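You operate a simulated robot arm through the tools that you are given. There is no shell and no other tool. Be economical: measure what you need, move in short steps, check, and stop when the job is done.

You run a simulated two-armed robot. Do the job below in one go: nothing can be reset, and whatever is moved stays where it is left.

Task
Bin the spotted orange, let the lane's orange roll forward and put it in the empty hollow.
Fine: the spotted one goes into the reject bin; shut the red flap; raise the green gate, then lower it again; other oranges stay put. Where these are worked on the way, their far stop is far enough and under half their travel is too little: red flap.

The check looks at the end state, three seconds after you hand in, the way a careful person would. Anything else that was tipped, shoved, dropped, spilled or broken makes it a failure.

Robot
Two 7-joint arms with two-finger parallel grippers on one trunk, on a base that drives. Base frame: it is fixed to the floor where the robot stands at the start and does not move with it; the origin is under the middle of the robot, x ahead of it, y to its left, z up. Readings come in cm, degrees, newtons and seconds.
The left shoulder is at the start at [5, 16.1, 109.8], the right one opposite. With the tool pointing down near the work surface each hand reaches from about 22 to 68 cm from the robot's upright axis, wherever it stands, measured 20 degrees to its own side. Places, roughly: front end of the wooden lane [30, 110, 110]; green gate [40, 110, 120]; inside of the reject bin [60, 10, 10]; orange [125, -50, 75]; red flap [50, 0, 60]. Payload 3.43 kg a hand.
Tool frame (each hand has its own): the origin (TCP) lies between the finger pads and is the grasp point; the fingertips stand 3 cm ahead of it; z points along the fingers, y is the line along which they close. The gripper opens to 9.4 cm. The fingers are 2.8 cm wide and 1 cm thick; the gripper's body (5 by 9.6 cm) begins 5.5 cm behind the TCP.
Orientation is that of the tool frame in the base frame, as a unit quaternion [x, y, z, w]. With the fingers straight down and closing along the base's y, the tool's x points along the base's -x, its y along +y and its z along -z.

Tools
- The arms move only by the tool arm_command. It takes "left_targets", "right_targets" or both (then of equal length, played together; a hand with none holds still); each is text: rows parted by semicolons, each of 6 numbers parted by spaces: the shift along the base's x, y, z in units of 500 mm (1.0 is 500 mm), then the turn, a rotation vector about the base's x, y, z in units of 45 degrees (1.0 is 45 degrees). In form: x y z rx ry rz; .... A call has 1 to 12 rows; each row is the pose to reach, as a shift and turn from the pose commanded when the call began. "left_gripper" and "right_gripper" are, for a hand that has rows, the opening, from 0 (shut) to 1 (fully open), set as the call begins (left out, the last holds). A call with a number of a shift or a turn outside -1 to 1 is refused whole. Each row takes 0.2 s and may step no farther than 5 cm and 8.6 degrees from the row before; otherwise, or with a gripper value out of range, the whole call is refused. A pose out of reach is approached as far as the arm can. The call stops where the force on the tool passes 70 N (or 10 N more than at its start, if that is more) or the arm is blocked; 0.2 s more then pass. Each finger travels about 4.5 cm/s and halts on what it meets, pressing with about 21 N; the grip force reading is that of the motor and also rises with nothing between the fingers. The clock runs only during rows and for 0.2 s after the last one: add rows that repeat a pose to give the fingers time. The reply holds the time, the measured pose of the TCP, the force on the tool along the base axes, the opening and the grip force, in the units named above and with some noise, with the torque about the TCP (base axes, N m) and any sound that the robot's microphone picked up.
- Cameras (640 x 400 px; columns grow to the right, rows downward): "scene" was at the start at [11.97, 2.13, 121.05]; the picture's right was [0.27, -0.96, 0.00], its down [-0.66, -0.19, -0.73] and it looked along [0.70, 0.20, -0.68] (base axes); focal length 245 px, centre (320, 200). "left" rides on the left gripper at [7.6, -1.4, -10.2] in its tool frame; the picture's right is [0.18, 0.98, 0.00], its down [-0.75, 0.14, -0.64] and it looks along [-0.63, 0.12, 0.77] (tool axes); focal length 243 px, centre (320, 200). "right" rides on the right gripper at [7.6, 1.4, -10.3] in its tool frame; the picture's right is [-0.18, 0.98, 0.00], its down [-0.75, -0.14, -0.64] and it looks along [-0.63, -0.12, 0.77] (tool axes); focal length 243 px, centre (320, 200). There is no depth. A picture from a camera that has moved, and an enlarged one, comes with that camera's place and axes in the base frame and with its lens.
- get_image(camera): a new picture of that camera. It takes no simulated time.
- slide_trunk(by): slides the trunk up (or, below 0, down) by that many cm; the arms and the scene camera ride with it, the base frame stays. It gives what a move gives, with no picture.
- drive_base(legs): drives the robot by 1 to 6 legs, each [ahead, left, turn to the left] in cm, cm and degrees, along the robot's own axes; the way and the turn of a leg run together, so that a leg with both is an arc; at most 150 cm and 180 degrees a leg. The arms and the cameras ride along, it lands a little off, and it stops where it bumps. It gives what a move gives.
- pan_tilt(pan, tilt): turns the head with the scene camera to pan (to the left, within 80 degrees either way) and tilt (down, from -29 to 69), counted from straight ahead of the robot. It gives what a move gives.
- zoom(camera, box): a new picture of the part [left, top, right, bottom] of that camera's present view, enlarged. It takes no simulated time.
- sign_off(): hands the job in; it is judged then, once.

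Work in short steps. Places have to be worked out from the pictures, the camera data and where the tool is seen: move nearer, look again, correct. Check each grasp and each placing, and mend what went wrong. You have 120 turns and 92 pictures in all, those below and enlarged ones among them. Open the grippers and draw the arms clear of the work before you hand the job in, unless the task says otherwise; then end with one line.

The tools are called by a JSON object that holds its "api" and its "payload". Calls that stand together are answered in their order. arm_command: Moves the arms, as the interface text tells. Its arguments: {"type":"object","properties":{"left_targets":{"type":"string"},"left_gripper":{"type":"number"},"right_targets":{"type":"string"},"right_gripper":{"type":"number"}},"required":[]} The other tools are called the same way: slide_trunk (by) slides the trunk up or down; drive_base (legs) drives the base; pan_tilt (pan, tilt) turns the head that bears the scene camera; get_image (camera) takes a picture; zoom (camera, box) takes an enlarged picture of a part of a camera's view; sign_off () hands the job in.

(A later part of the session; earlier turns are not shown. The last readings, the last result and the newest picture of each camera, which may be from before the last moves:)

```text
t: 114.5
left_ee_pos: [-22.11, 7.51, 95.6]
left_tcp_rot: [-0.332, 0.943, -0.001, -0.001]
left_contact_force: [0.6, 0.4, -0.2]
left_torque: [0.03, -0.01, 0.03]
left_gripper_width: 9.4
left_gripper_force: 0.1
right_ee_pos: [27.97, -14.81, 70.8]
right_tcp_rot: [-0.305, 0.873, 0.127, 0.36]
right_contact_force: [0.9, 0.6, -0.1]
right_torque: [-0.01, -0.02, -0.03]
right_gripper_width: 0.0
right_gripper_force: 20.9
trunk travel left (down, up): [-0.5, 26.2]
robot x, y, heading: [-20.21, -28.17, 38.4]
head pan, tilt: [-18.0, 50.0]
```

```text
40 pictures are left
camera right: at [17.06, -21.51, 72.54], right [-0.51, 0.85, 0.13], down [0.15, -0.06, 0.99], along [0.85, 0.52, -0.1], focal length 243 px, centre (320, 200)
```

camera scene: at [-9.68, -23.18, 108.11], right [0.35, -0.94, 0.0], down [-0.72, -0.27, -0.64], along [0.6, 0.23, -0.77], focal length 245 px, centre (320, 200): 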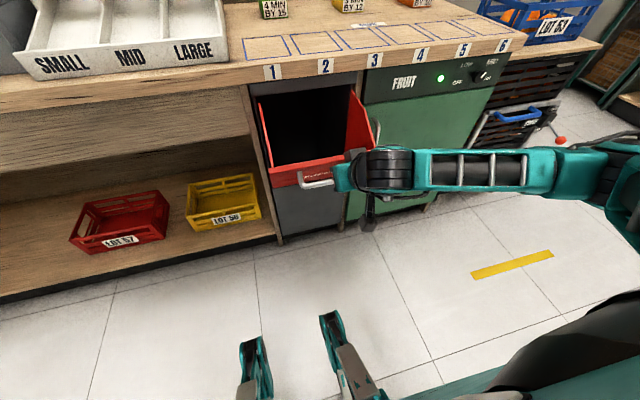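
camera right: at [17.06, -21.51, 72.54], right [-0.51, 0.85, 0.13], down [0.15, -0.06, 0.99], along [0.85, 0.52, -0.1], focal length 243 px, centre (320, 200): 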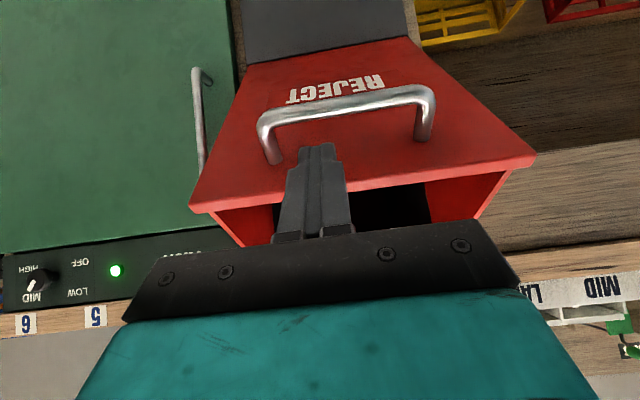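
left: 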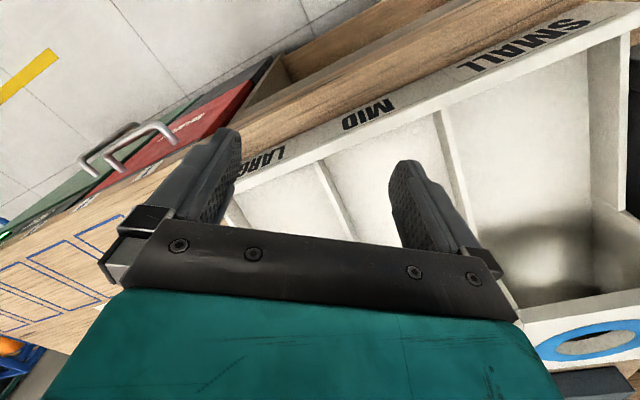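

The fist points at the face between bar and lip, exactly as wanted. I push along the flap's arc until shut.

{"api": "arm_command", "payload": {"right_targets": "0.033 0.026 -0.012 0 0 0; 0.065 0.053 -0.024 0 0 0; 0.099 0.08 0.008 0 0 0; 0.132 0.107 0.036 0 0 0; 0.169 0.137 0.06 0 0 0; 0.205 0.166 0.08 0 0 0; 0.246 0.199 0.095 0 0 0; 0.284 0.23 0.106 0 0 0; 0.325 0.263 0.112 0 0 0; 0.365 0.296 0.116 0 0 0; 0.381 0.308 0.116 0 0 0"}}

{"api": "get_image", "payload": {"camera": "scene"}}

{"api": "get_image", "payload": {"camera": "right"}}

```text
t: 116.9
left_ee_pos: [-22.32, 7.31, 95.8]
left_tcp_rot: [-0.329, 0.944, 0.0, 0.001]
left_contact_force: [0.2, 0.2, 0.2]
left_torque: [0.0, -0.02, 0.01]
left_gripper_width: 9.38
left_gripper_force: 0.1
right_ee_pos: [46.09, -0.18, 76.48]
right_tcp_rot: [-0.304, 0.876, 0.124, 0.353]
right_contact_force: [-28.0, -24.1, 16.3]
right_torque: [-0.09, -0.14, -0.11]
right_gripper_width: 0.01
right_gripper_force: 21.2
trunk travel left (down, up): [-0.5, 26.2]
robot x, y, heading: [-20.02, -28.56, 38.2]
head pan, tilt: [-18.0, 50.0]
stopped in row 11 (right hand): the force on the tool passed its limit at 83 N (the readings are from after the stop); the commanded pose is now the measured one
```

```text
39 pictures are left
camera scene: at [-10.13, -23.55, 108.19], right [0.35, -0.94, 0.0], down [-0.72, -0.27, -0.65], along [0.61, 0.23, -0.76], focal length 245 px, centre (320, 200)
```

scene: 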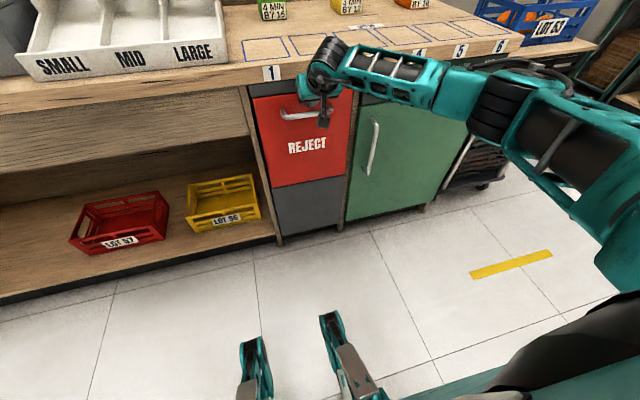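

```text
38 pictures are left
camera right: at [35.18, -6.92, 78.52], right [-0.51, 0.85, 0.13], down [0.17, -0.05, 0.98], along [0.85, 0.52, -0.11], focal length 243 px, centre (320, 200)
```

right: 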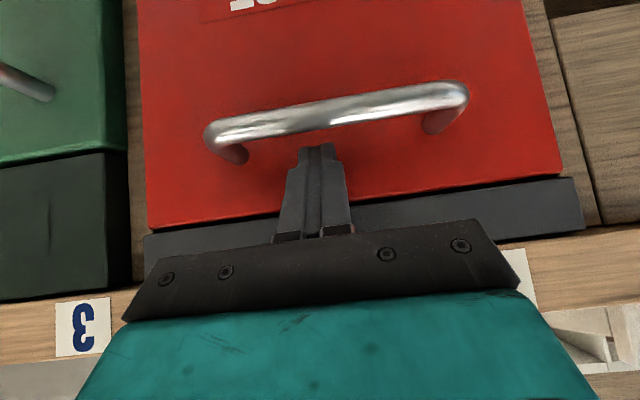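

Flap is shut. I withdraw backward-up, raise the trunk, and verify it stays shut.

{"api": "arm_command", "payload": {"right_targets": "-0.04 -0.032 0.05 0 0 0; -0.08 -0.065 0.1 0 0 0; -0.12 -0.1 0.15 0 0 0; -0.18 -0.15 0.2 0 0 0; -0.24 -0.2 0.26 0 0 0"}}

{"api": "slide_trunk", "payload": {"by": 26}}

{"api": "get_image", "payload": {"camera": "scene"}}

```text
t: 118.1
left_ee_pos: [-22.02, 7.54, 95.63]
left_tcp_rot: [-0.331, 0.944, -0.001, 0.0]
left_contact_force: [0.6, 0.5, 0.5]
left_torque: [-0.03, 0.01, 0.01]
left_gripper_width: 9.42
left_gripper_force: 0.1
right_ee_pos: [34.26, -10.09, 89.12]
right_tcp_rot: [-0.305, 0.877, 0.123, 0.351]
right_contact_force: [0.4, 0.4, -0.1]
right_torque: [-0.01, -0.01, -0.01]
right_gripper_width: 0.0
right_gripper_force: 20.8
trunk travel left (down, up): [-0.5, 26.2]
robot x, y, heading: [-19.78, -28.45, 38.7]
head pan, tilt: [-18.0, 50.0]
```

```text
t: 120.8
left_ee_pos: [-22.05, 7.47, 121.61]
left_tcp_rot: [-0.33, 0.944, 0.0, -0.001]
left_contact_force: [0.2, -0.9, 0.1]
left_torque: [-0.01, -0.02, -0.01]
left_gripper_width: 9.4
left_gripper_force: 0.1
right_ee_pos: [34.46, -9.94, 115.05]
right_tcp_rot: [-0.303, 0.877, 0.123, 0.353]
right_contact_force: [-0.1, -0.4, 0.7]
right_torque: [0.01, 0.0, -0.02]
right_gripper_width: 0.02
right_gripper_force: 20.1
trunk travel left (down, up): [-26.5, 0.2]
robot x, y, heading: [-20.16, -28.77, 38.6]
head pan, tilt: [-18.0, 50.0]
```

```text
37 pictures are left
camera scene: at [-9.75, -23.27, 134.1], right [0.35, -0.94, 0.0], down [-0.72, -0.27, -0.64], along [0.6, 0.23, -0.77], focal length 245 px, centre (320, 200)
```

scene: 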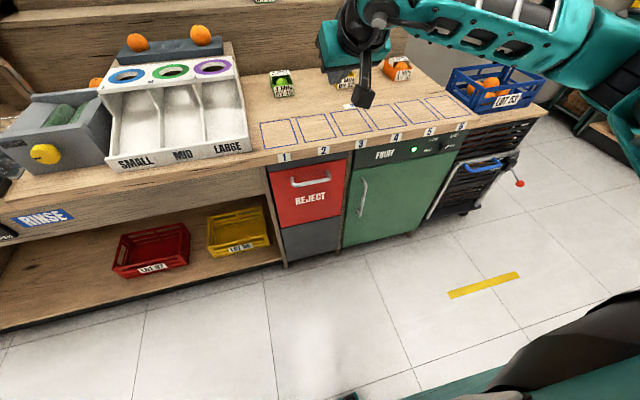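

Flap stays shut. Now the lane: I drive left 58 cm and forward, and look at the gate.

{"api": "drive_base", "payload": {"legs": [[0, 58, 0], [30, 0, 0]]}}

{"api": "pan_tilt", "payload": {"pan": 12, "tilt": 22}}

{"api": "get_image", "payload": {"camera": "scene"}}

```text
t: 128.0
left_ee_pos: [-35.59, 71.78, 121.7]
left_tcp_rot: [-0.33, 0.944, 0.0, -0.001]
left_contact_force: [-0.4, 0.6, 0.4]
left_torque: [-0.03, 0.02, 0.02]
left_gripper_width: 9.41
left_gripper_force: 0.1
right_ee_pos: [20.78, 54.33, 115.08]
right_tcp_rot: [-0.304, 0.877, 0.122, 0.352]
right_contact_force: [-0.6, 0.2, 0.2]
right_torque: [-0.04, 0.01, 0.02]
right_gripper_width: 0.01
right_gripper_force: 21.2
trunk travel left (down, up): [-26.5, 0.2]
robot x, y, heading: [-34.31, 35.68, 38.7]
head pan, tilt: [-18.0, 50.0]
```

```text
t: 129.0
left_ee_pos: [-35.69, 71.83, 121.51]
left_tcp_rot: [-0.33, 0.944, -0.001, -0.001]
left_contact_force: [0.7, -0.3, -0.1]
left_torque: [-0.01, 0.0, 0.0]
left_gripper_width: 9.41
left_gripper_force: 0.0
right_ee_pos: [20.71, 54.3, 115.2]
right_tcp_rot: [-0.304, 0.876, 0.123, 0.353]
right_contact_force: [-0.3, -0.3, -0.6]
right_torque: [-0.01, -0.05, -0.04]
right_gripper_width: 0.02
right_gripper_force: 21.2
trunk travel left (down, up): [-26.5, 0.2]
robot x, y, heading: [-33.72, 36.1, 38.4]
head pan, tilt: [12.0, 22.0]
```

```text
36 pictures are left
camera scene: at [-24.7, 45.45, 138.33], right [0.77, -0.64, 0.0], down [-0.24, -0.29, -0.93], along [0.59, 0.71, -0.38], focal length 245 px, centre (320, 200)
```

scene: 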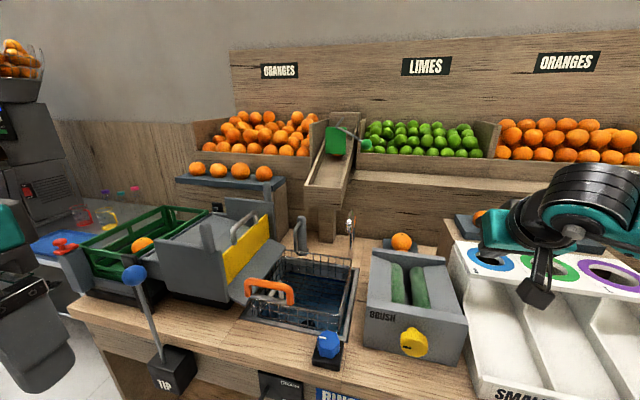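

{"api": "zoom", "payload": {"camera": "scene", "box": [270, 90, 410, 220]}}

```text
3.08 times, centred on (340, 155) of scene
camera zoom: at [-24.7, 45.45, 138.33], right [0.77, -0.64, 0.0], down [-0.24, -0.29, -0.93], along [0.59, 0.71, -0.38], focal length 755 px, centre (258, 338)
```

zoom: 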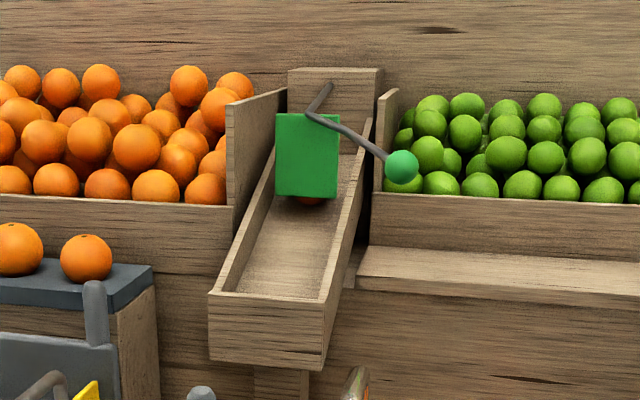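

The gate plate is carried on a bent rod ending in a green knob at about (36,96,125). I shift the left hand a bit right for clearance, drive 13 cm closer and look from nearer.

{"api": "arm_command", "payload": {"left_targets": "0.04 -0.05 0.03 0 0 0; 0.08 -0.1 0.05 0 0 0; 0.126 -0.155 0.06 0 0 0"}}

{"api": "drive_base", "payload": {"legs": [[13, 4, 0]]}}

{"api": "pan_tilt", "payload": {"pan": 5, "tilt": 15}}

{"api": "get_image", "payload": {"camera": "scene"}}

```text
t: 129.8
left_ee_pos: [-29.34, 63.93, 124.54]
left_tcp_rot: [-0.329, 0.944, 0.0, -0.001]
left_contact_force: [0.0, -0.8, 0.3]
left_torque: [0.0, 0.05, 0.01]
left_gripper_width: 9.39
left_gripper_force: 0.1
right_ee_pos: [20.78, 54.13, 115.07]
right_tcp_rot: [-0.304, 0.877, 0.123, 0.351]
right_contact_force: [0.2, 0.5, -0.3]
right_torque: [0.03, 0.01, 0.01]
right_gripper_width: 0.01
right_gripper_force: 20.7
trunk travel left (down, up): [-26.5, 0.2]
robot x, y, heading: [-33.87, 36.08, 38.5]
head pan, tilt: [12.0, 22.0]
```

```text
t: 131.1
left_ee_pos: [-21.79, 75.02, 124.46]
left_tcp_rot: [-0.328, 0.945, 0.0, 0.0]
left_contact_force: [0.1, 0.5, 0.4]
left_torque: [0.02, -0.01, -0.01]
left_gripper_width: 9.36
left_gripper_force: 0.0
right_ee_pos: [28.28, 65.37, 115.19]
right_tcp_rot: [-0.304, 0.877, 0.123, 0.352]
right_contact_force: [0.1, 0.8, -0.5]
right_torque: [-0.03, 0.04, 0.0]
right_gripper_width: 0.01
right_gripper_force: 21.1
trunk travel left (down, up): [-26.5, 0.2]
robot x, y, heading: [-26.07, 46.83, 38.5]
head pan, tilt: [12.0, 22.0]
```

```text
t: 131.8
left_ee_pos: [-21.9, 75.06, 124.62]
left_tcp_rot: [-0.328, 0.945, 0.0, 0.0]
left_contact_force: [0.0, 1.1, 0.1]
left_torque: [0.0, 0.0, -0.01]
left_gripper_width: 9.4
left_gripper_force: 0.0
right_ee_pos: [28.18, 65.23, 115.07]
right_tcp_rot: [-0.303, 0.877, 0.122, 0.352]
right_contact_force: [0.2, 0.0, 0.4]
right_torque: [0.0, -0.05, -0.02]
right_gripper_width: 0.0
right_gripper_force: 21.0
trunk travel left (down, up): [-26.5, 0.2]
robot x, y, heading: [-26.22, 46.92, 38.5]
head pan, tilt: [5.0, 15.0]
```

```text
34 pictures are left
camera scene: at [-16.29, 55.72, 139.48], right [0.69, -0.73, 0.0], down [-0.19, -0.18, -0.97], along [0.7, 0.66, -0.26], focal length 245 px, centre (320, 200)
```

scene: 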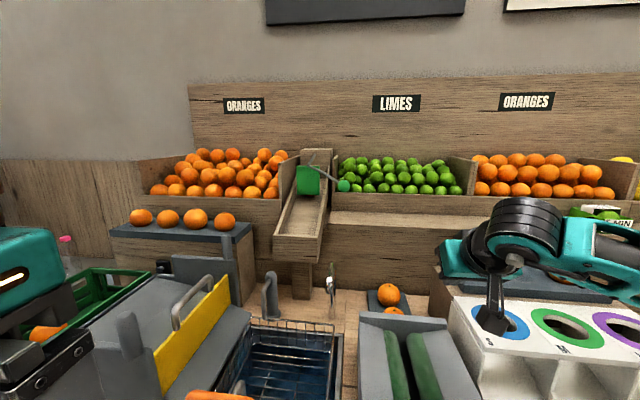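

{"api": "zoom", "payload": {"camera": "scene", "box": [260, 140, 370, 270]}}

```text
3.08 times, centred on (315, 205) of scene
camera zoom: at [-16.29, 55.72, 139.48], right [0.69, -0.73, 0.0], down [-0.19, -0.18, -0.97], along [0.7, 0.66, -0.26], focal length 755 px, centre (335, 185)
```

zoom: 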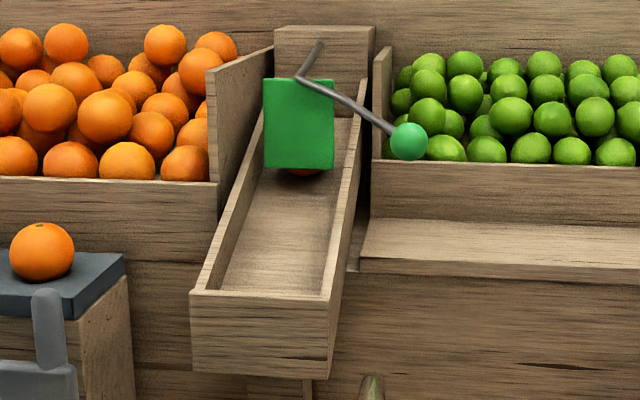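

I get a second viewpoint from the right-hand camera for the knob and gate.

{"api": "get_image", "payload": {"camera": "right"}}

```text
32 pictures are left
camera right: at [17.41, 58.61, 117.13], right [-0.5, 0.85, 0.13], down [0.17, -0.05, 0.98], along [0.85, 0.52, -0.12], focal length 243 px, centre (320, 200)
```

right: 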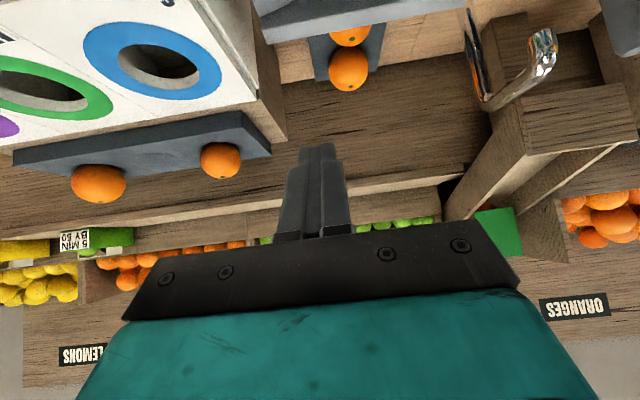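

Fixes: gate pivot at the back (n≈122, z≈132), plate at n≈107, knob at (37.8,97.2,125.5). Lifting the rod near the knob should raise it. I pitch the right fist nearly level and move it in front of and below the rod.

{"api": "arm_command", "payload": {"right_targets": "-0.01 0.07 0.01 0.069 -0.087 0; -0.02 0.14 0.025 0.138 -0.174 0; -0.03 0.21 0.04 0.207 -0.261 0; -0.04 0.28 0.055 0.276 -0.348 0; -0.05 0.35 0.07 0.345 -0.435 0; -0.06 0.42 0.08 0.414 -0.522 0; -0.074 0.49 0.09 0.485 -0.609 0"}}

{"api": "get_image", "payload": {"camera": "scene"}}

```text
t: 133.4
left_ee_pos: [-21.97, 75.12, 124.52]
left_tcp_rot: [-0.329, 0.944, -0.001, 0.0]
left_contact_force: [0.6, -0.9, 0.1]
left_torque: [0.02, -0.01, 0.01]
left_gripper_width: 9.42
left_gripper_force: 0.1
right_ee_pos: [24.49, 89.86, 119.94]
right_tcp_rot: [-0.253, 0.73, 0.21, 0.599]
right_contact_force: [-0.1, -0.1, 0.4]
right_torque: [-0.01, -0.02, -0.02]
right_gripper_width: 0.04
right_gripper_force: 20.9
trunk travel left (down, up): [-26.5, 0.2]
robot x, y, heading: [-26.34, 46.78, 38.5]
head pan, tilt: [5.0, 15.0]
```

```text
31 pictures are left
camera scene: at [-16.36, 55.8, 139.48], right [0.69, -0.73, 0.0], down [-0.19, -0.18, -0.97], along [0.7, 0.66, -0.26], focal length 245 px, centre (320, 200)
```

scene: 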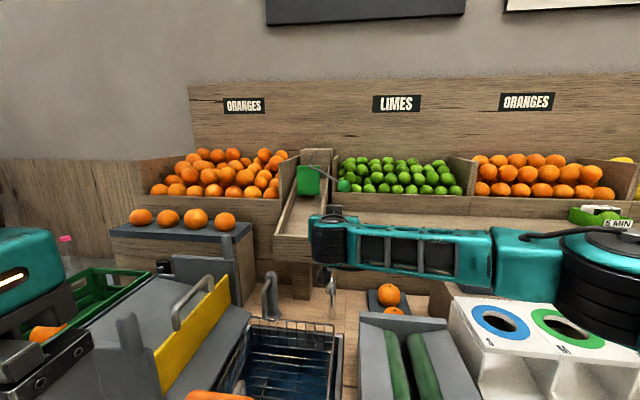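

Right fist is level at (24.5,89.9,120). I slide it forward 17 cm under the rod and zoom.

{"api": "arm_command", "payload": {"right_targets": "0.07 0.055 0 0 0 0; 0.14 0.11 0 0 0 0; 0.21 0.165 0 0 0 0; 0.274 0.218 0 0 0 0"}}

{"api": "zoom", "payload": {"camera": "scene", "box": [240, 130, 400, 270]}}

```text
t: 134.4
left_ee_pos: [-21.76, 74.88, 124.45]
left_tcp_rot: [-0.329, 0.944, 0.0, 0.0]
left_contact_force: [-0.3, 0.6, 0.8]
left_torque: [0.01, 0.01, 0.02]
left_gripper_width: 9.38
left_gripper_force: 0.0
right_ee_pos: [35.43, 96.32, 120.25]
right_tcp_rot: [-0.252, 0.731, 0.209, 0.599]
right_contact_force: [0.6, 1.3, -0.6]
right_torque: [-0.02, 0.01, -0.02]
right_gripper_width: 0.0
right_gripper_force: 21.0
right hand out of reach, approached as far as the arm can: row 3, 4
trunk travel left (down, up): [-26.5, 0.2]
robot x, y, heading: [-26.1, 47.06, 38.5]
head pan, tilt: [5.0, 15.0]
```

```text
2.86 times, centred on (320, 200) of scene
camera zoom: at [-16.19, 55.64, 139.48], right [0.69, -0.73, 0.0], down [-0.19, -0.18, -0.97], along [0.7, 0.66, -0.26], focal length 701 px, centre (320, 200)
```

zoom: 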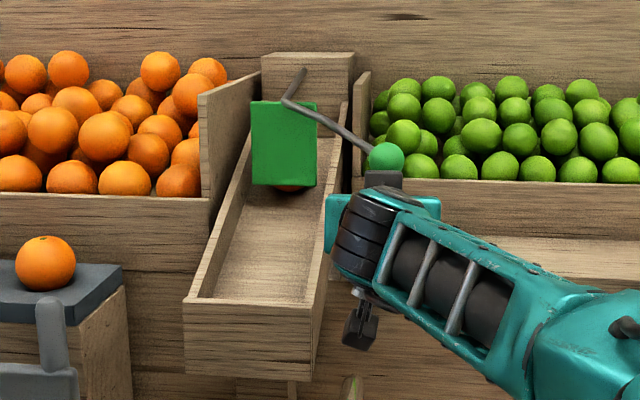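

Arm is at full stretch, the fist right under the knob. I drive the base 3 cm forward and 2 cm left to get under the rod.

{"api": "drive_base", "payload": {"legs": [[3, 2, 0]]}}

{"api": "zoom", "payload": {"camera": "scene", "box": [240, 130, 400, 270]}}

```text
t: 135.2
left_ee_pos: [-20.63, 78.55, 124.57]
left_tcp_rot: [-0.329, 0.944, -0.002, -0.001]
left_contact_force: [-0.3, -0.2, -0.1]
left_torque: [-0.06, 0.02, 0.0]
left_gripper_width: 9.41
left_gripper_force: 0.1
right_ee_pos: [36.5, 99.95, 120.23]
right_tcp_rot: [-0.253, 0.731, 0.209, 0.599]
right_contact_force: [0.2, 0.3, -0.6]
right_torque: [0.01, -0.01, -0.05]
right_gripper_width: 0.0
right_gripper_force: 20.5
trunk travel left (down, up): [-26.5, 0.2]
robot x, y, heading: [-25.1, 50.3, 38.6]
head pan, tilt: [5.0, 15.0]
```

```text
2.86 times, centred on (320, 200) of scene
camera zoom: at [-15.15, 59.3, 139.46], right [0.69, -0.73, 0.0], down [-0.19, -0.18, -0.97], along [0.7, 0.66, -0.26], focal length 701 px, centre (320, 200)
```

zoom: 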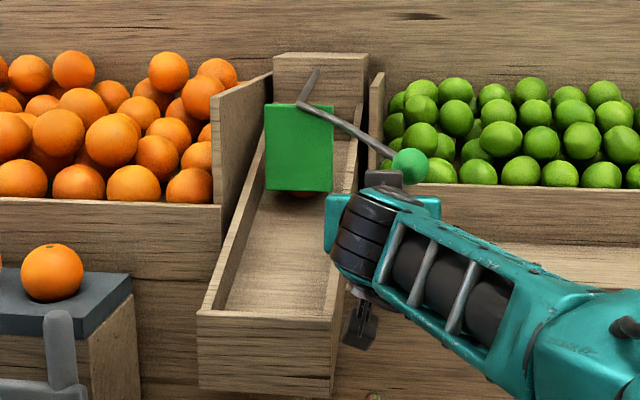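

The fist is under the rod just inboard of the knob. I lift straight up ~17 cm.

{"api": "arm_command", "payload": {"right_targets": "0 0 0.05 0 0 0; 0 0 0.1 0 0 0; 0 0 0.15 0 0 0; 0 0 0.2 0 0 0; 0 0 0.25 0 0 0; 0 0 0.3 0 0 0; 0 0 0.34 0 0 0"}}

{"api": "zoom", "payload": {"camera": "scene", "box": [240, 100, 400, 240]}}

```text
t: 136.8
left_ee_pos: [-20.54, 78.74, 124.28]
left_tcp_rot: [-0.329, 0.944, -0.001, -0.001]
left_contact_force: [0.8, -0.4, 0.2]
left_torque: [0.02, 0.01, 0.0]
left_gripper_width: 9.4
left_gripper_force: 0.0
right_ee_pos: [36.69, 98.02, 132.63]
right_tcp_rot: [-0.258, 0.741, 0.209, 0.584]
right_contact_force: [-28.7, -6.8, -55.8]
right_torque: [0.38, 0.14, -0.16]
right_gripper_width: 0.0
right_gripper_force: 20.7
right hand out of reach, approached as far as the arm can: row 2, 3, 4, 5, 6, 7
trunk travel left (down, up): [-26.5, 0.2]
robot x, y, heading: [-25.23, 50.38, 38.4]
head pan, tilt: [5.0, 15.0]
```

```text
2.86 times, centred on (320, 170) of scene
camera zoom: at [-15.11, 59.49, 139.33], right [0.69, -0.73, 0.0], down [-0.19, -0.18, -0.97], along [0.7, 0.66, -0.26], focal length 701 px, centre (320, 286)
```

zoom: 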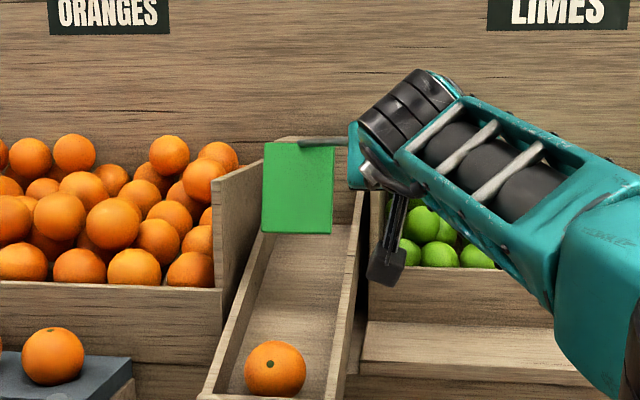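

The orange has rolled to the lane's front. I lower the fist again and see whether the gate follows down.

{"api": "arm_command", "payload": {"right_targets": "0 0 -0.05 0 0 0; 0 0 -0.1 0 0 0; 0 0 -0.15 0 0 0; 0 0.01 -0.2 0 0 0; 0 0.01 -0.25 0 0 0; 0 0.01 -0.3 0 0 0"}}

{"api": "zoom", "payload": {"camera": "scene", "box": [240, 110, 400, 270]}}

```text
t: 138.2
left_ee_pos: [-20.84, 78.59, 124.53]
left_tcp_rot: [-0.329, 0.944, 0.0, 0.0]
left_contact_force: [-0.7, -0.9, -0.4]
left_torque: [0.01, 0.0, 0.04]
left_gripper_width: 9.41
left_gripper_force: 0.1
right_ee_pos: [37.34, 97.88, 119.67]
right_tcp_rot: [-0.252, 0.731, 0.209, 0.599]
right_contact_force: [0.0, 0.3, 0.0]
right_torque: [0.01, 0.0, -0.01]
right_gripper_width: 0.02
right_gripper_force: 21.0
trunk travel left (down, up): [-26.5, 0.2]
robot x, y, heading: [-25.02, 50.37, 38.5]
head pan, tilt: [5.0, 15.0]
```

```text
2.50 times, centred on (320, 190) of scene
camera zoom: at [-15.17, 59.19, 139.48], right [0.69, -0.73, 0.0], down [-0.19, -0.18, -0.97], along [0.7, 0.66, -0.26], focal length 614 px, centre (320, 225)
```

zoom: 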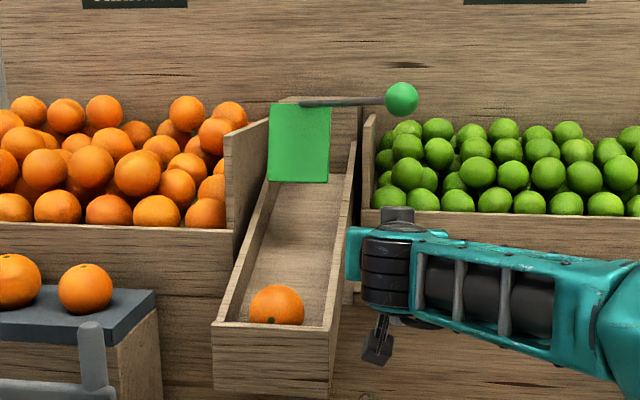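

The gate stays up by itself, so I must press it down. I back the fist off, raise it above knob level (z≈141), and come forward over the knob.

{"api": "arm_command", "payload": {"right_targets": "-0.07 -0.055 0 0 0 0; -0.14 -0.11 0 0 0 0; -0.16 -0.125 0.08 0 0 0; -0.16 -0.125 0.17 0 0 0; -0.16 -0.125 0.26 0 0 0; -0.16 -0.125 0.35 0 0 0; -0.16 -0.125 0.43 0 0 0; -0.11 -0.085 0.43 0 0 0; -0.05 -0.04 0.43 0 0 0; 0 0 0.43 0 0 0; 0.03 0.02 0.43 0 0 0"}}

{"api": "zoom", "payload": {"camera": "scene", "box": [240, 110, 400, 270]}}

```text
t: 140.6
left_ee_pos: [-20.74, 78.52, 124.62]
left_tcp_rot: [-0.329, 0.944, 0.0, 0.0]
left_contact_force: [-0.2, -0.4, 0.1]
left_torque: [-0.04, 0.01, 0.01]
left_gripper_width: 9.4
left_gripper_force: 0.1
right_ee_pos: [37.26, 94.8, 141.52]
right_tcp_rot: [-0.254, 0.73, 0.211, 0.598]
right_contact_force: [0.2, 0.0, -0.3]
right_torque: [0.01, -0.02, 0.01]
right_gripper_width: 0.02
right_gripper_force: 20.8
right hand out of reach, approached as far as the arm can: row 10, 11
trunk travel left (down, up): [-26.5, 0.2]
robot x, y, heading: [-24.89, 50.55, 38.3]
head pan, tilt: [5.0, 15.0]
```

```text
2.50 times, centred on (320, 190) of scene
camera zoom: at [-15.21, 59.23, 139.47], right [0.69, -0.73, 0.0], down [-0.19, -0.18, -0.97], along [0.7, 0.66, -0.26], focal length 614 px, centre (320, 225)
```

zoom: 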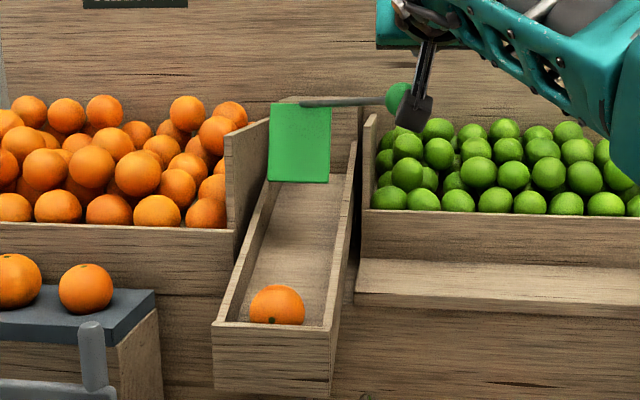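

Fist is above the knob, ~2 cm too far right. I shift left 2.5 cm and push straight down.

{"api": "arm_command", "payload": {"right_targets": "-0.015 0.02 0 0 0 0; -0.031 0.039 0 0 0 0; -0.028 0.042 -0.05 0 0 0; -0.022 0.047 -0.1 0 0 0; -0.016 0.052 -0.15 0 0 0; -0.012 0.055 -0.19 0 0 0; -0.012 0.055 -0.23 0 0 0"}}

{"api": "zoom", "payload": {"camera": "scene", "box": [240, 110, 400, 270]}}

```text
t: 142.2
left_ee_pos: [-20.75, 78.48, 124.58]
left_tcp_rot: [-0.329, 0.944, 0.0, 0.001]
left_contact_force: [0.5, -0.4, -0.1]
left_torque: [-0.03, 0.02, 0.01]
left_gripper_width: 9.39
left_gripper_force: 0.1
right_ee_pos: [36.7, 97.28, 130.02]
right_tcp_rot: [-0.251, 0.731, 0.209, 0.599]
right_contact_force: [0.1, 0.2, 0.0]
right_torque: [-0.01, -0.01, 0.0]
right_gripper_width: 0.0
right_gripper_force: 20.7
right hand out of reach, approached as far as the arm can: row 1, 2, 3, 5, 6
trunk travel left (down, up): [-26.5, 0.2]
robot x, y, heading: [-24.96, 50.52, 38.5]
head pan, tilt: [5.0, 15.0]
```

```text
2.50 times, centred on (320, 190) of scene
camera zoom: at [-15.18, 59.2, 139.47], right [0.69, -0.73, 0.0], down [-0.19, -0.18, -0.97], along [0.7, 0.66, -0.26], focal length 614 px, centre (320, 225)
```

zoom: 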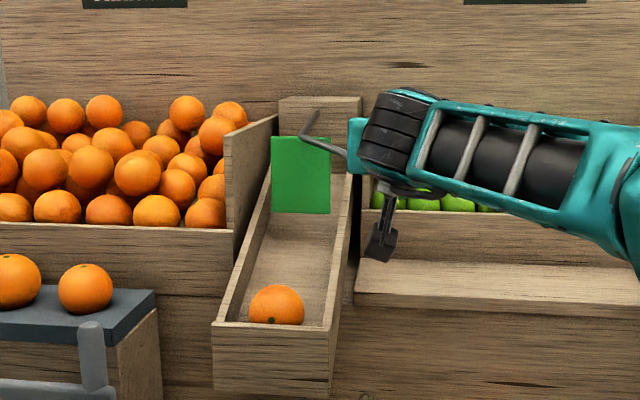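

The gate came down. I press 3 cm more to make sure it's at its stop, then withdraw up/back.

{"api": "arm_command", "payload": {"right_targets": "0 0 -0.02 0 0 0; 0 0 -0.04 0 0 0; 0 0 -0.05 0 0 0"}}

{"api": "arm_command", "payload": {"right_targets": "0 0 0.06 0 0 0; 0 0 0.12 0 0 0; -0.07 -0.055 0.12 0 0 0; -0.14 -0.11 0.12 0 0 0; -0.2 -0.19 0.12 0 0 0; -0.2 -0.28 0.12 0 0 0; -0.2 -0.37 0.12 0 0 0; -0.18 -0.45 0.12 0 0 0; -0.15 -0.53 0.1 0 0 0; -0.12 -0.6 0.08 0 0 0"}}

{"api": "zoom", "payload": {"camera": "scene", "box": [240, 110, 400, 270]}}

```text
t: 143.0
left_ee_pos: [-20.83, 78.49, 124.59]
left_tcp_rot: [-0.329, 0.944, 0.0, 0.0]
left_contact_force: [0.0, -0.5, 0.7]
left_torque: [-0.01, 0.0, 0.03]
left_gripper_width: 9.41
left_gripper_force: 0.0
right_ee_pos: [36.78, 97.35, 128.43]
right_tcp_rot: [-0.251, 0.726, 0.211, 0.604]
right_contact_force: [9.8, 11.5, 28.1]
right_torque: [0.54, -0.65, 0.29]
right_gripper_width: 0.0
right_gripper_force: 21.0
trunk travel left (down, up): [-26.5, 0.2]
robot x, y, heading: [-24.94, 49.99, 38.5]
head pan, tilt: [5.0, 15.0]
```

```text
t: 145.2
left_ee_pos: [-20.8, 78.36, 124.53]
left_tcp_rot: [-0.33, 0.944, 0.0, 0.0]
left_contact_force: [0.6, -0.1, -0.3]
left_torque: [0.02, -0.01, -0.01]
left_gripper_width: 9.41
left_gripper_force: 0.0
right_ee_pos: [30.49, 67.41, 131.59]
right_tcp_rot: [-0.253, 0.73, 0.211, 0.599]
right_contact_force: [0.7, 0.9, 0.4]
right_torque: [0.03, 0.01, 0.04]
right_gripper_width: 0.01
right_gripper_force: 21.2
trunk travel left (down, up): [-26.5, 0.2]
robot x, y, heading: [-25.08, 50.48, 38.5]
head pan, tilt: [5.0, 15.0]
```

```text
2.50 times, centred on (320, 190) of scene
camera zoom: at [-15.15, 59.07, 139.49], right [0.69, -0.73, 0.0], down [-0.19, -0.18, -0.97], along [0.7, 0.66, -0.26], focal length 614 px, centre (320, 225)
```

zoom: 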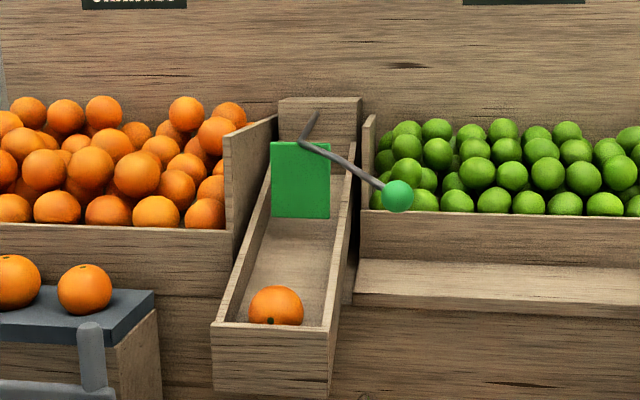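

Gate is fully down (pressed to its stop). The lane orange is at ≈(31,110,110.7), centred in the lane. I align the left shoulder with it: drive 4.5 cm right and as far forward as it allows.

{"api": "drive_base", "payload": {"legs": [[0, -4.5, 0], [5, 0, 0]]}}

```text
t: 146.8
left_ee_pos: [-17.28, 75.59, 124.57]
left_tcp_rot: [-0.328, 0.945, 0.001, 0.0]
left_contact_force: [-0.4, 0.5, 0.0]
left_torque: [-0.02, 0.01, -0.04]
left_gripper_width: 9.41
left_gripper_force: 0.0
right_ee_pos: [34.09, 64.64, 131.61]
right_tcp_rot: [-0.252, 0.73, 0.209, 0.599]
right_contact_force: [0.4, 0.4, 0.8]
right_torque: [0.02, -0.03, 0.02]
right_gripper_width: 0.0
right_gripper_force: 20.9
trunk travel left (down, up): [-26.5, 0.2]
robot x, y, heading: [-21.57, 47.88, 38.6]
head pan, tilt: [5.0, 15.0]
stopped in leg 2: the robot was blocked; the commanded pose is now the measured one
```

Aligned. I pitch the left hand forward (two steps, 60° total) while extending it toward the lane.

{"api": "arm_command", "payload": {"left_targets": "0.058 0.032 0 0.104 -0.13 0; 0.115 0.064 0 0.208 -0.26 0; 0.173 0.096 0 0.312 -0.39 0; 0.23 0.128 0 0.416 -0.52 0; 0.288 0.16 0 0.52 -0.65 0; 0.346 0.192 0 0.623 -0.783 0", "left_gripper": 0.78}}

{"api": "arm_command", "payload": {"left_targets": "0.065 0.052 0 0.052 -0.065 0; 0.13 0.104 0 0.104 -0.13 0; 0.196 0.156 0 0.156 -0.196 0; 0.26 0.207 0 0.208 -0.261 0; 0.325 0.259 -0.02 0.208 -0.261 0; 0.392 0.311 -0.04 0.208 -0.261 0"}}

{"api": "get_image", "payload": {"camera": "left"}}

{"api": "get_image", "payload": {"camera": "scene"}}

```text
t: 148.2
left_ee_pos: [0.13, 85.07, 124.44]
left_tcp_rot: [-0.304, 0.872, 0.127, 0.361]
left_contact_force: [-1.1, -0.2, -0.9]
left_torque: [-0.01, 0.03, 0.01]
left_gripper_width: 7.31
left_gripper_force: 0.1
right_ee_pos: [34.11, 64.68, 131.47]
right_tcp_rot: [-0.251, 0.731, 0.209, 0.599]
right_contact_force: [-0.3, -0.7, 0.1]
right_torque: [0.01, 0.04, 0.01]
right_gripper_width: 0.0
right_gripper_force: 21.1
trunk travel left (down, up): [-26.5, 0.2]
robot x, y, heading: [-21.56, 47.44, 38.6]
head pan, tilt: [5.0, 15.0]
```

```text
t: 149.6
left_ee_pos: [20.07, 100.85, 122.68]
left_tcp_rot: [-0.284, 0.818, 0.166, 0.472]
left_contact_force: [0.1, 0.2, 0.5]
left_torque: [0.0, 0.03, -0.01]
left_gripper_width: 7.32
left_gripper_force: 0.0
right_ee_pos: [34.24, 64.81, 131.45]
right_tcp_rot: [-0.253, 0.731, 0.209, 0.599]
right_contact_force: [-0.4, -0.4, -0.6]
right_torque: [0.01, 0.03, 0.02]
right_gripper_width: 0.0
right_gripper_force: 21.0
trunk travel left (down, up): [-26.5, 0.2]
robot x, y, heading: [-21.69, 47.17, 38.3]
head pan, tilt: [5.0, 15.0]
```

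```text
23 pictures are left
camera left: at [10.97, 91.86, 121.16], right [-0.68, 0.71, -0.16], down [-0.23, 0.0, 0.97], along [0.69, 0.7, 0.16], focal length 243 px, centre (320, 200)
```

left: 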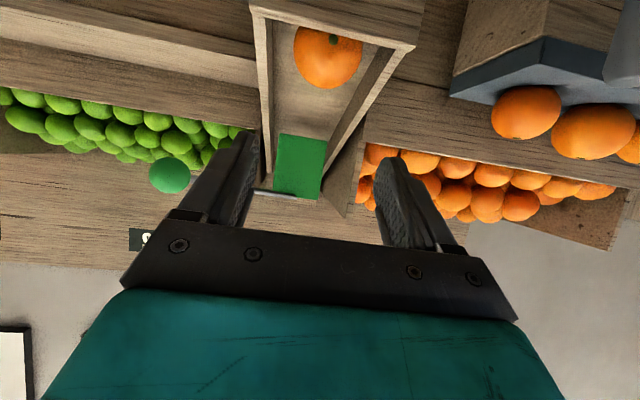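

```text
22 pictures are left
camera scene: at [-11.58, 56.39, 139.46], right [0.69, -0.73, 0.0], down [-0.19, -0.18, -0.97], along [0.7, 0.66, -0.26], focal length 245 px, centre (320, 200)
```

scene: 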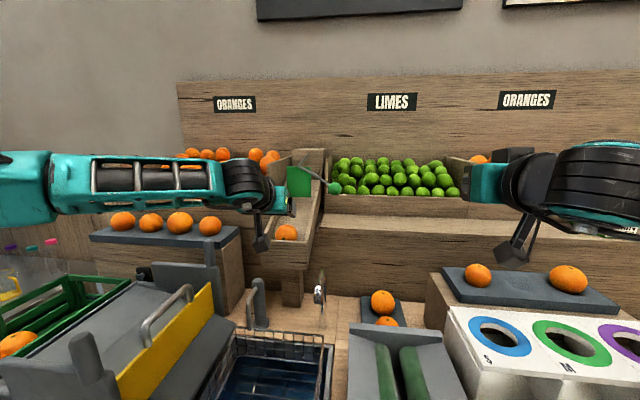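

The orange is centred between the fingers' line, at ≈(30,109,111.3). I descend along the approach line, stopping a bit short to check.

{"api": "arm_command", "payload": {"left_targets": "0.045 0.037 -0.04 0 0 0; 0.08 0.065 -0.08 0 0 0; 0.11 0.09 -0.12 0 0 0; 0.14 0.115 -0.16 0 0 0"}}

{"api": "get_image", "payload": {"camera": "left"}}

```text
t: 150.6
left_ee_pos: [19.69, 106.29, 116.66]
left_tcp_rot: [-0.284, 0.818, 0.165, 0.473]
left_contact_force: [-1.0, 0.2, 0.3]
left_torque: [-0.01, -0.01, 0.0]
left_gripper_width: 7.32
left_gripper_force: 0.0
left hand out of reach, approached as far as the arm can: row 1, 2, 3, 4
right_ee_pos: [34.1, 64.75, 131.48]
right_tcp_rot: [-0.252, 0.731, 0.209, 0.599]
right_contact_force: [-0.8, -0.2, -0.2]
right_torque: [-0.01, -0.03, -0.02]
right_gripper_width: 0.01
right_gripper_force: 21.1
trunk travel left (down, up): [-26.5, 0.2]
robot x, y, heading: [-21.68, 47.66, 38.3]
head pan, tilt: [5.0, 15.0]
```

```text
21 pictures are left
camera left: at [10.58, 97.39, 115.22], right [-0.68, 0.71, -0.16], down [-0.23, 0.0, 0.97], along [0.69, 0.7, 0.16], focal length 243 px, centre (320, 200)
```

left: 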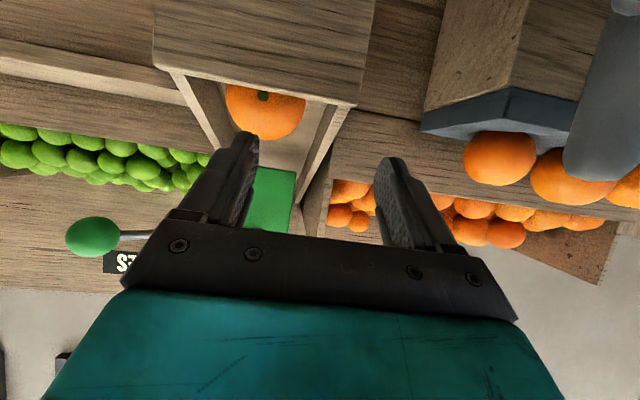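

The left arm can't reach further here. The right arm reached farther when working across the robot's centre, so I'll use it: first retract the left hand up and back.

{"api": "arm_command", "payload": {"left_targets": "0 0 0.08 0 0 0; -0.04 -0.03 0.14 0 0 0; -0.11 -0.087 0.16 0 0 0; -0.18 -0.143 0.16 0 0 0; -0.25 -0.199 0.16 0 0 0; -0.32 -0.255 0.16 0 0 0; -0.39 -0.31 0.16 0 0 0; -0.46 -0.366 0.16 0 0 0; -0.52 -0.41 0.16 0 0 0"}}

{"api": "drive_base", "payload": {"legs": [[-1, 0, 0], [0, 14, 0]]}}

{"api": "pan_tilt", "payload": {"pan": 10, "tilt": 30}}

{"api": "get_image", "payload": {"camera": "scene"}}

```text
t: 152.6
left_ee_pos: [-2.84, 87.71, 126.85]
left_tcp_rot: [-0.284, 0.818, 0.166, 0.472]
left_contact_force: [-0.6, 0.8, -0.8]
left_torque: [0.02, 0.02, 0.01]
left_gripper_width: 7.35
left_gripper_force: 0.0
left hand out of reach, approached as far as the arm can: row 8, 9
right_ee_pos: [34.04, 64.67, 131.46]
right_tcp_rot: [-0.252, 0.731, 0.209, 0.599]
right_contact_force: [0.2, 0.3, 1.4]
right_torque: [0.04, 0.02, 0.04]
right_gripper_width: 0.0
right_gripper_force: 21.1
trunk travel left (down, up): [-26.5, 0.2]
robot x, y, heading: [-21.44, 47.41, 38.2]
head pan, tilt: [5.0, 15.0]
```

```text
t: 154.8
left_ee_pos: [-12.23, 98.08, 126.92]
left_tcp_rot: [-0.284, 0.818, 0.166, 0.472]
left_contact_force: [0.5, 0.1, -0.1]
left_torque: [0.01, 0.01, -0.04]
left_gripper_width: 7.33
left_gripper_force: 0.0
right_ee_pos: [24.71, 74.93, 131.5]
right_tcp_rot: [-0.252, 0.731, 0.209, 0.599]
right_contact_force: [-0.4, 0.1, 0.0]
right_torque: [-0.02, 0.01, -0.01]
right_gripper_width: 0.02
right_gripper_force: 21.1
trunk travel left (down, up): [-26.5, 0.2]
robot x, y, heading: [-30.91, 57.59, 38.0]
head pan, tilt: [5.0, 15.0]
```

```text
t: 155.6
left_ee_pos: [-12.24, 98.08, 126.96]
left_tcp_rot: [-0.283, 0.818, 0.165, 0.472]
left_contact_force: [0.3, 0.2, 0.3]
left_torque: [0.0, 0.02, -0.01]
left_gripper_width: 7.33
left_gripper_force: 0.0
right_ee_pos: [24.75, 74.92, 131.6]
right_tcp_rot: [-0.252, 0.73, 0.21, 0.599]
right_contact_force: [1.1, 0.6, 1.0]
right_torque: [0.0, 0.03, -0.02]
right_gripper_width: 0.0
right_gripper_force: 21.4
trunk travel left (down, up): [-26.5, 0.2]
robot x, y, heading: [-30.61, 57.84, 38.4]
head pan, tilt: [10.0, 30.0]
```

```text
20 pictures are left
camera scene: at [-21.83, 66.89, 137.06], right [0.75, -0.67, 0.0], down [-0.33, -0.37, -0.87], along [0.58, 0.65, -0.5], focal length 245 px, centre (320, 200)
```

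scene: 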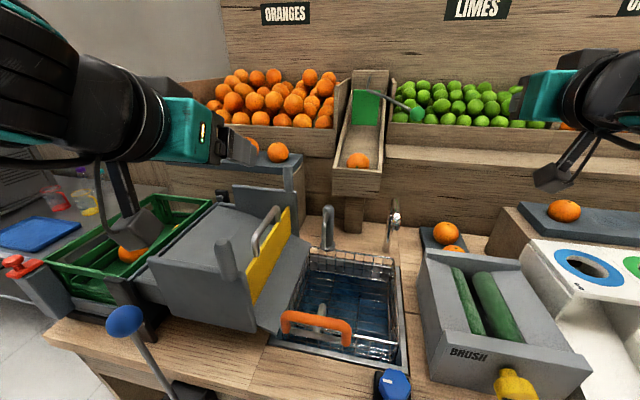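

Robot is now centred on the lane (s≈-64). I bring the right hand across in front of the lane with a moderate pitch and the gripper at 7.3 cm.

{"api": "arm_command", "payload": {"right_targets": "-0.009 0.068 -0.034 -0.024 0.03 0; -0.018 0.136 -0.068 -0.048 0.06 0; -0.027 0.203 -0.102 -0.073 0.091 0; -0.036 0.271 -0.136 -0.097 0.122 0; -0.046 0.339 -0.17 -0.121 0.152 0; -0.055 0.406 -0.204 -0.145 0.182 0; -0.064 0.474 -0.238 -0.17 0.213 0; -0.073 0.542 -0.272 -0.194 0.243 0", "right_gripper": 0.78}}

{"api": "get_image", "payload": {"camera": "right"}}

```text
t: 157.4
left_ee_pos: [-12.24, 98.25, 126.91]
left_tcp_rot: [-0.284, 0.818, 0.165, 0.472]
left_contact_force: [-0.6, 0.4, -0.3]
left_torque: [0.03, 0.0, -0.01]
left_gripper_width: 7.33
left_gripper_force: 0.1
right_ee_pos: [21.06, 102.24, 117.7]
right_tcp_rot: [-0.276, 0.798, 0.176, 0.506]
right_contact_force: [1.4, 0.5, 0.3]
right_torque: [-0.04, 0.0, 0.01]
right_gripper_width: 7.34
right_gripper_force: 0.0
trunk travel left (down, up): [-26.5, 0.2]
robot x, y, heading: [-31.09, 58.12, 38.2]
head pan, tilt: [10.0, 30.0]
```

```text
19 pictures are left
camera right: at [10.25, 95.69, 115.17], right [-0.54, 0.82, 0.17], down [-0.12, -0.27, 0.96], along [0.83, 0.5, 0.24], focal length 243 px, centre (320, 200)
```

right: 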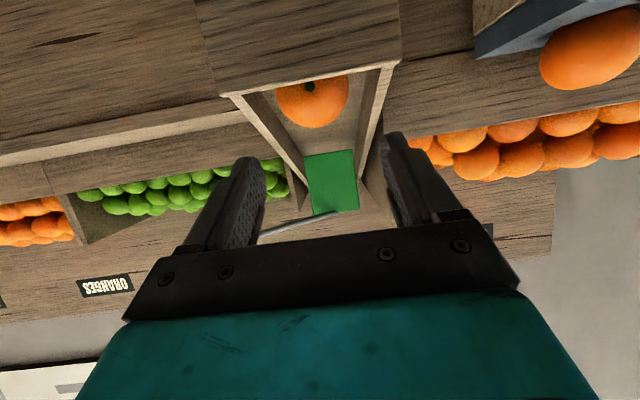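

All in reach now; the orange at ≈(30.2,109,111.1) is straight along the finger axis. I slide in along the axis.

{"api": "arm_command", "payload": {"right_targets": "0.042 0.028 -0.028 0 0 0; 0.083 0.057 -0.057 0 0 0; 0.124 0.086 -0.085 0 0 0; 0.164 0.115 -0.112 0 0 0"}}

{"api": "get_image", "payload": {"camera": "right"}}

```text
t: 158.4
left_ee_pos: [-12.22, 98.13, 127.02]
left_tcp_rot: [-0.284, 0.818, 0.166, 0.472]
left_contact_force: [0.7, -0.6, -1.2]
left_torque: [-0.02, 0.03, -0.01]
left_gripper_width: 7.32
left_gripper_force: 0.0
right_ee_pos: [27.9, 106.74, 113.19]
right_tcp_rot: [-0.276, 0.798, 0.176, 0.506]
right_contact_force: [-0.1, -0.2, -0.7]
right_torque: [0.0, 0.02, 0.01]
right_gripper_width: 7.32
right_gripper_force: 0.1
right hand out of reach, approached as far as the arm can: row 4
trunk travel left (down, up): [-26.5, 0.2]
robot x, y, heading: [-30.82, 57.77, 38.3]
head pan, tilt: [10.0, 30.0]
```

```text
18 pictures are left
camera right: at [17.14, 100.09, 110.59], right [-0.55, 0.82, 0.17], down [-0.12, -0.27, 0.95], along [0.83, 0.5, 0.24], focal length 243 px, centre (320, 200)
```

right: 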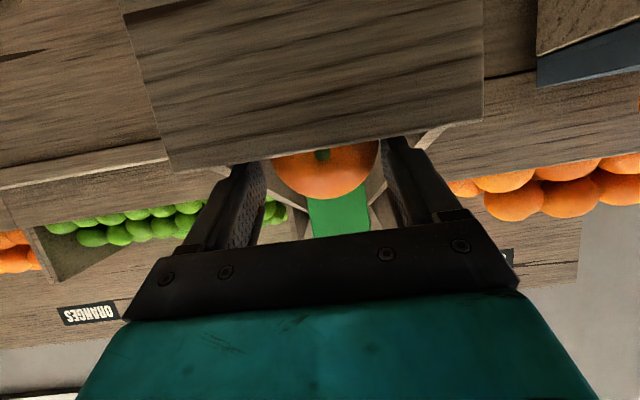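

I'm ~2 cm short at full stretch; the fingers are already straddling the orange. I nudge the base forward up to 2.5 cm.

{"api": "drive_base", "payload": {"legs": [[2.5, 0, 0]]}}

{"api": "get_image", "payload": {"camera": "right"}}

```text
t: 159.3
left_ee_pos: [-10.96, 98.93, 127.0]
left_tcp_rot: [-0.283, 0.819, 0.165, 0.472]
left_contact_force: [-1.3, 0.4, 0.1]
left_torque: [0.0, 0.0, -0.01]
left_gripper_width: 7.34
left_gripper_force: 0.1
right_ee_pos: [29.14, 107.57, 113.42]
right_tcp_rot: [-0.275, 0.798, 0.176, 0.507]
right_contact_force: [-0.9, -0.3, 0.6]
right_torque: [-0.04, 0.07, -0.01]
right_gripper_width: 7.33
right_gripper_force: 0.1
trunk travel left (down, up): [-26.5, 0.2]
robot x, y, heading: [-29.52, 58.74, 38.3]
head pan, tilt: [10.0, 30.0]
stopped in leg 1: the robot was blocked; the commanded pose is now the measured one
```

```text
17 pictures are left
camera right: at [18.33, 101.07, 110.69], right [-0.55, 0.82, 0.17], down [-0.12, -0.27, 0.95], along [0.83, 0.5, 0.25], focal length 243 px, centre (320, 200)
```

right: 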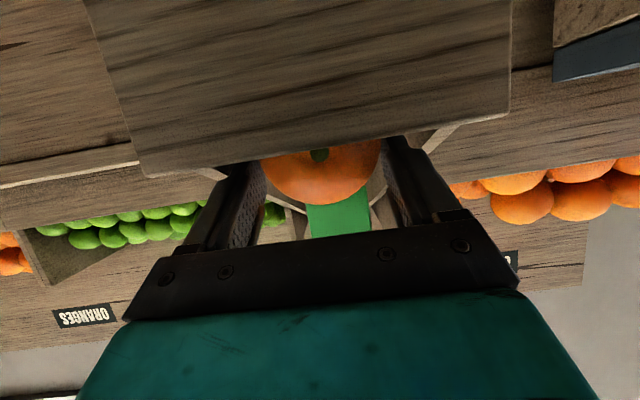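

The orange centre is ~1.3 cm below the finger mid-line. I lower 1.3 cm and watch the force.

{"api": "arm_command", "payload": {"right_targets": "0 0 -0.009 0 0 0; 0 0 -0.018 0 0 0; 0 0 -0.026 0 0 0"}}

```text
t: 160.1
left_ee_pos: [-11.21, 98.92, 127.0]
left_tcp_rot: [-0.283, 0.818, 0.165, 0.473]
left_contact_force: [0.4, -0.4, 0.3]
left_torque: [0.02, 0.02, 0.01]
left_gripper_width: 7.34
left_gripper_force: 0.0
right_ee_pos: [29.11, 107.48, 112.68]
right_tcp_rot: [-0.275, 0.794, 0.175, 0.512]
right_contact_force: [1.6, 3.6, 23.4]
right_torque: [-0.92, -0.63, 0.21]
right_gripper_width: 7.29
right_gripper_force: 0.1
trunk travel left (down, up): [-26.5, 0.2]
robot x, y, heading: [-29.82, 59.05, 38.2]
head pan, tilt: [10.0, 30.0]
```

The fingers rest lightly on the front wall; the pads still cover the orange's centre. I relieve 0.3 cm and close.

{"api": "arm_command", "payload": {"right_targets": "0 0 0.008 0 0 0; 0 0 0.008 0 0 0; 0 0 0.008 0 0 0; 0 0 0.008 0 0 0", "right_gripper": 0.4}}

{"api": "arm_command", "payload": {"right_targets": "0 0 0.03 0 0 0; 0 0 0.06 0 0 0; 0 0 0.1 0 0 0"}}

{"api": "get_image", "payload": {"camera": "right"}}

```text
t: 161.1
left_ee_pos: [-11.05, 98.82, 126.98]
left_tcp_rot: [-0.282, 0.818, 0.165, 0.473]
left_contact_force: [-0.3, -0.9, 0.4]
left_torque: [0.04, -0.02, 0.02]
left_gripper_width: 7.32
left_gripper_force: 0.0
right_ee_pos: [29.3, 107.17, 112.81]
right_tcp_rot: [-0.272, 0.797, 0.177, 0.509]
right_contact_force: [6.3, -10.4, 17.6]
right_torque: [-0.29, -0.38, -0.11]
right_gripper_width: 6.5
right_gripper_force: 21.2
trunk travel left (down, up): [-26.5, 0.2]
robot x, y, heading: [-29.68, 58.84, 38.5]
head pan, tilt: [10.0, 30.0]
```

```text
t: 161.9
left_ee_pos: [-11.0, 99.15, 126.92]
left_tcp_rot: [-0.284, 0.818, 0.165, 0.472]
left_contact_force: [-0.1, 0.2, 0.1]
left_torque: [-0.01, 0.03, 0.0]
left_gripper_width: 7.32
left_gripper_force: 0.0
right_ee_pos: [28.87, 107.73, 117.42]
right_tcp_rot: [-0.276, 0.798, 0.176, 0.506]
right_contact_force: [-0.2, -0.4, -2.1]
right_torque: [0.01, 0.0, -0.02]
right_gripper_width: 6.46
right_gripper_force: 21.1
trunk travel left (down, up): [-26.5, 0.2]
robot x, y, heading: [-29.67, 58.94, 38.0]
head pan, tilt: [10.0, 30.0]
```

```text
16 pictures are left
camera right: at [18.18, 101.15, 114.74], right [-0.55, 0.82, 0.17], down [-0.12, -0.27, 0.95], along [0.83, 0.5, 0.24], focal length 243 px, centre (320, 200)
```

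right: 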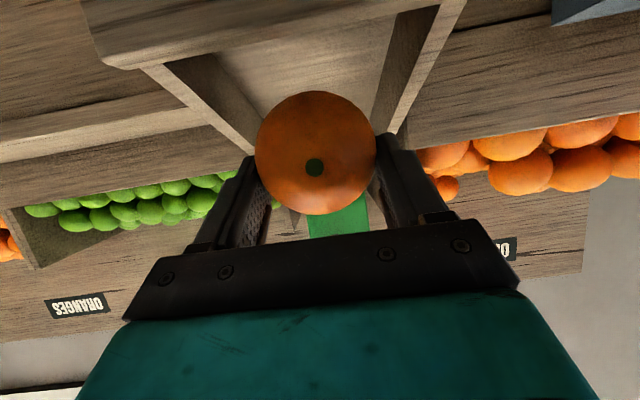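

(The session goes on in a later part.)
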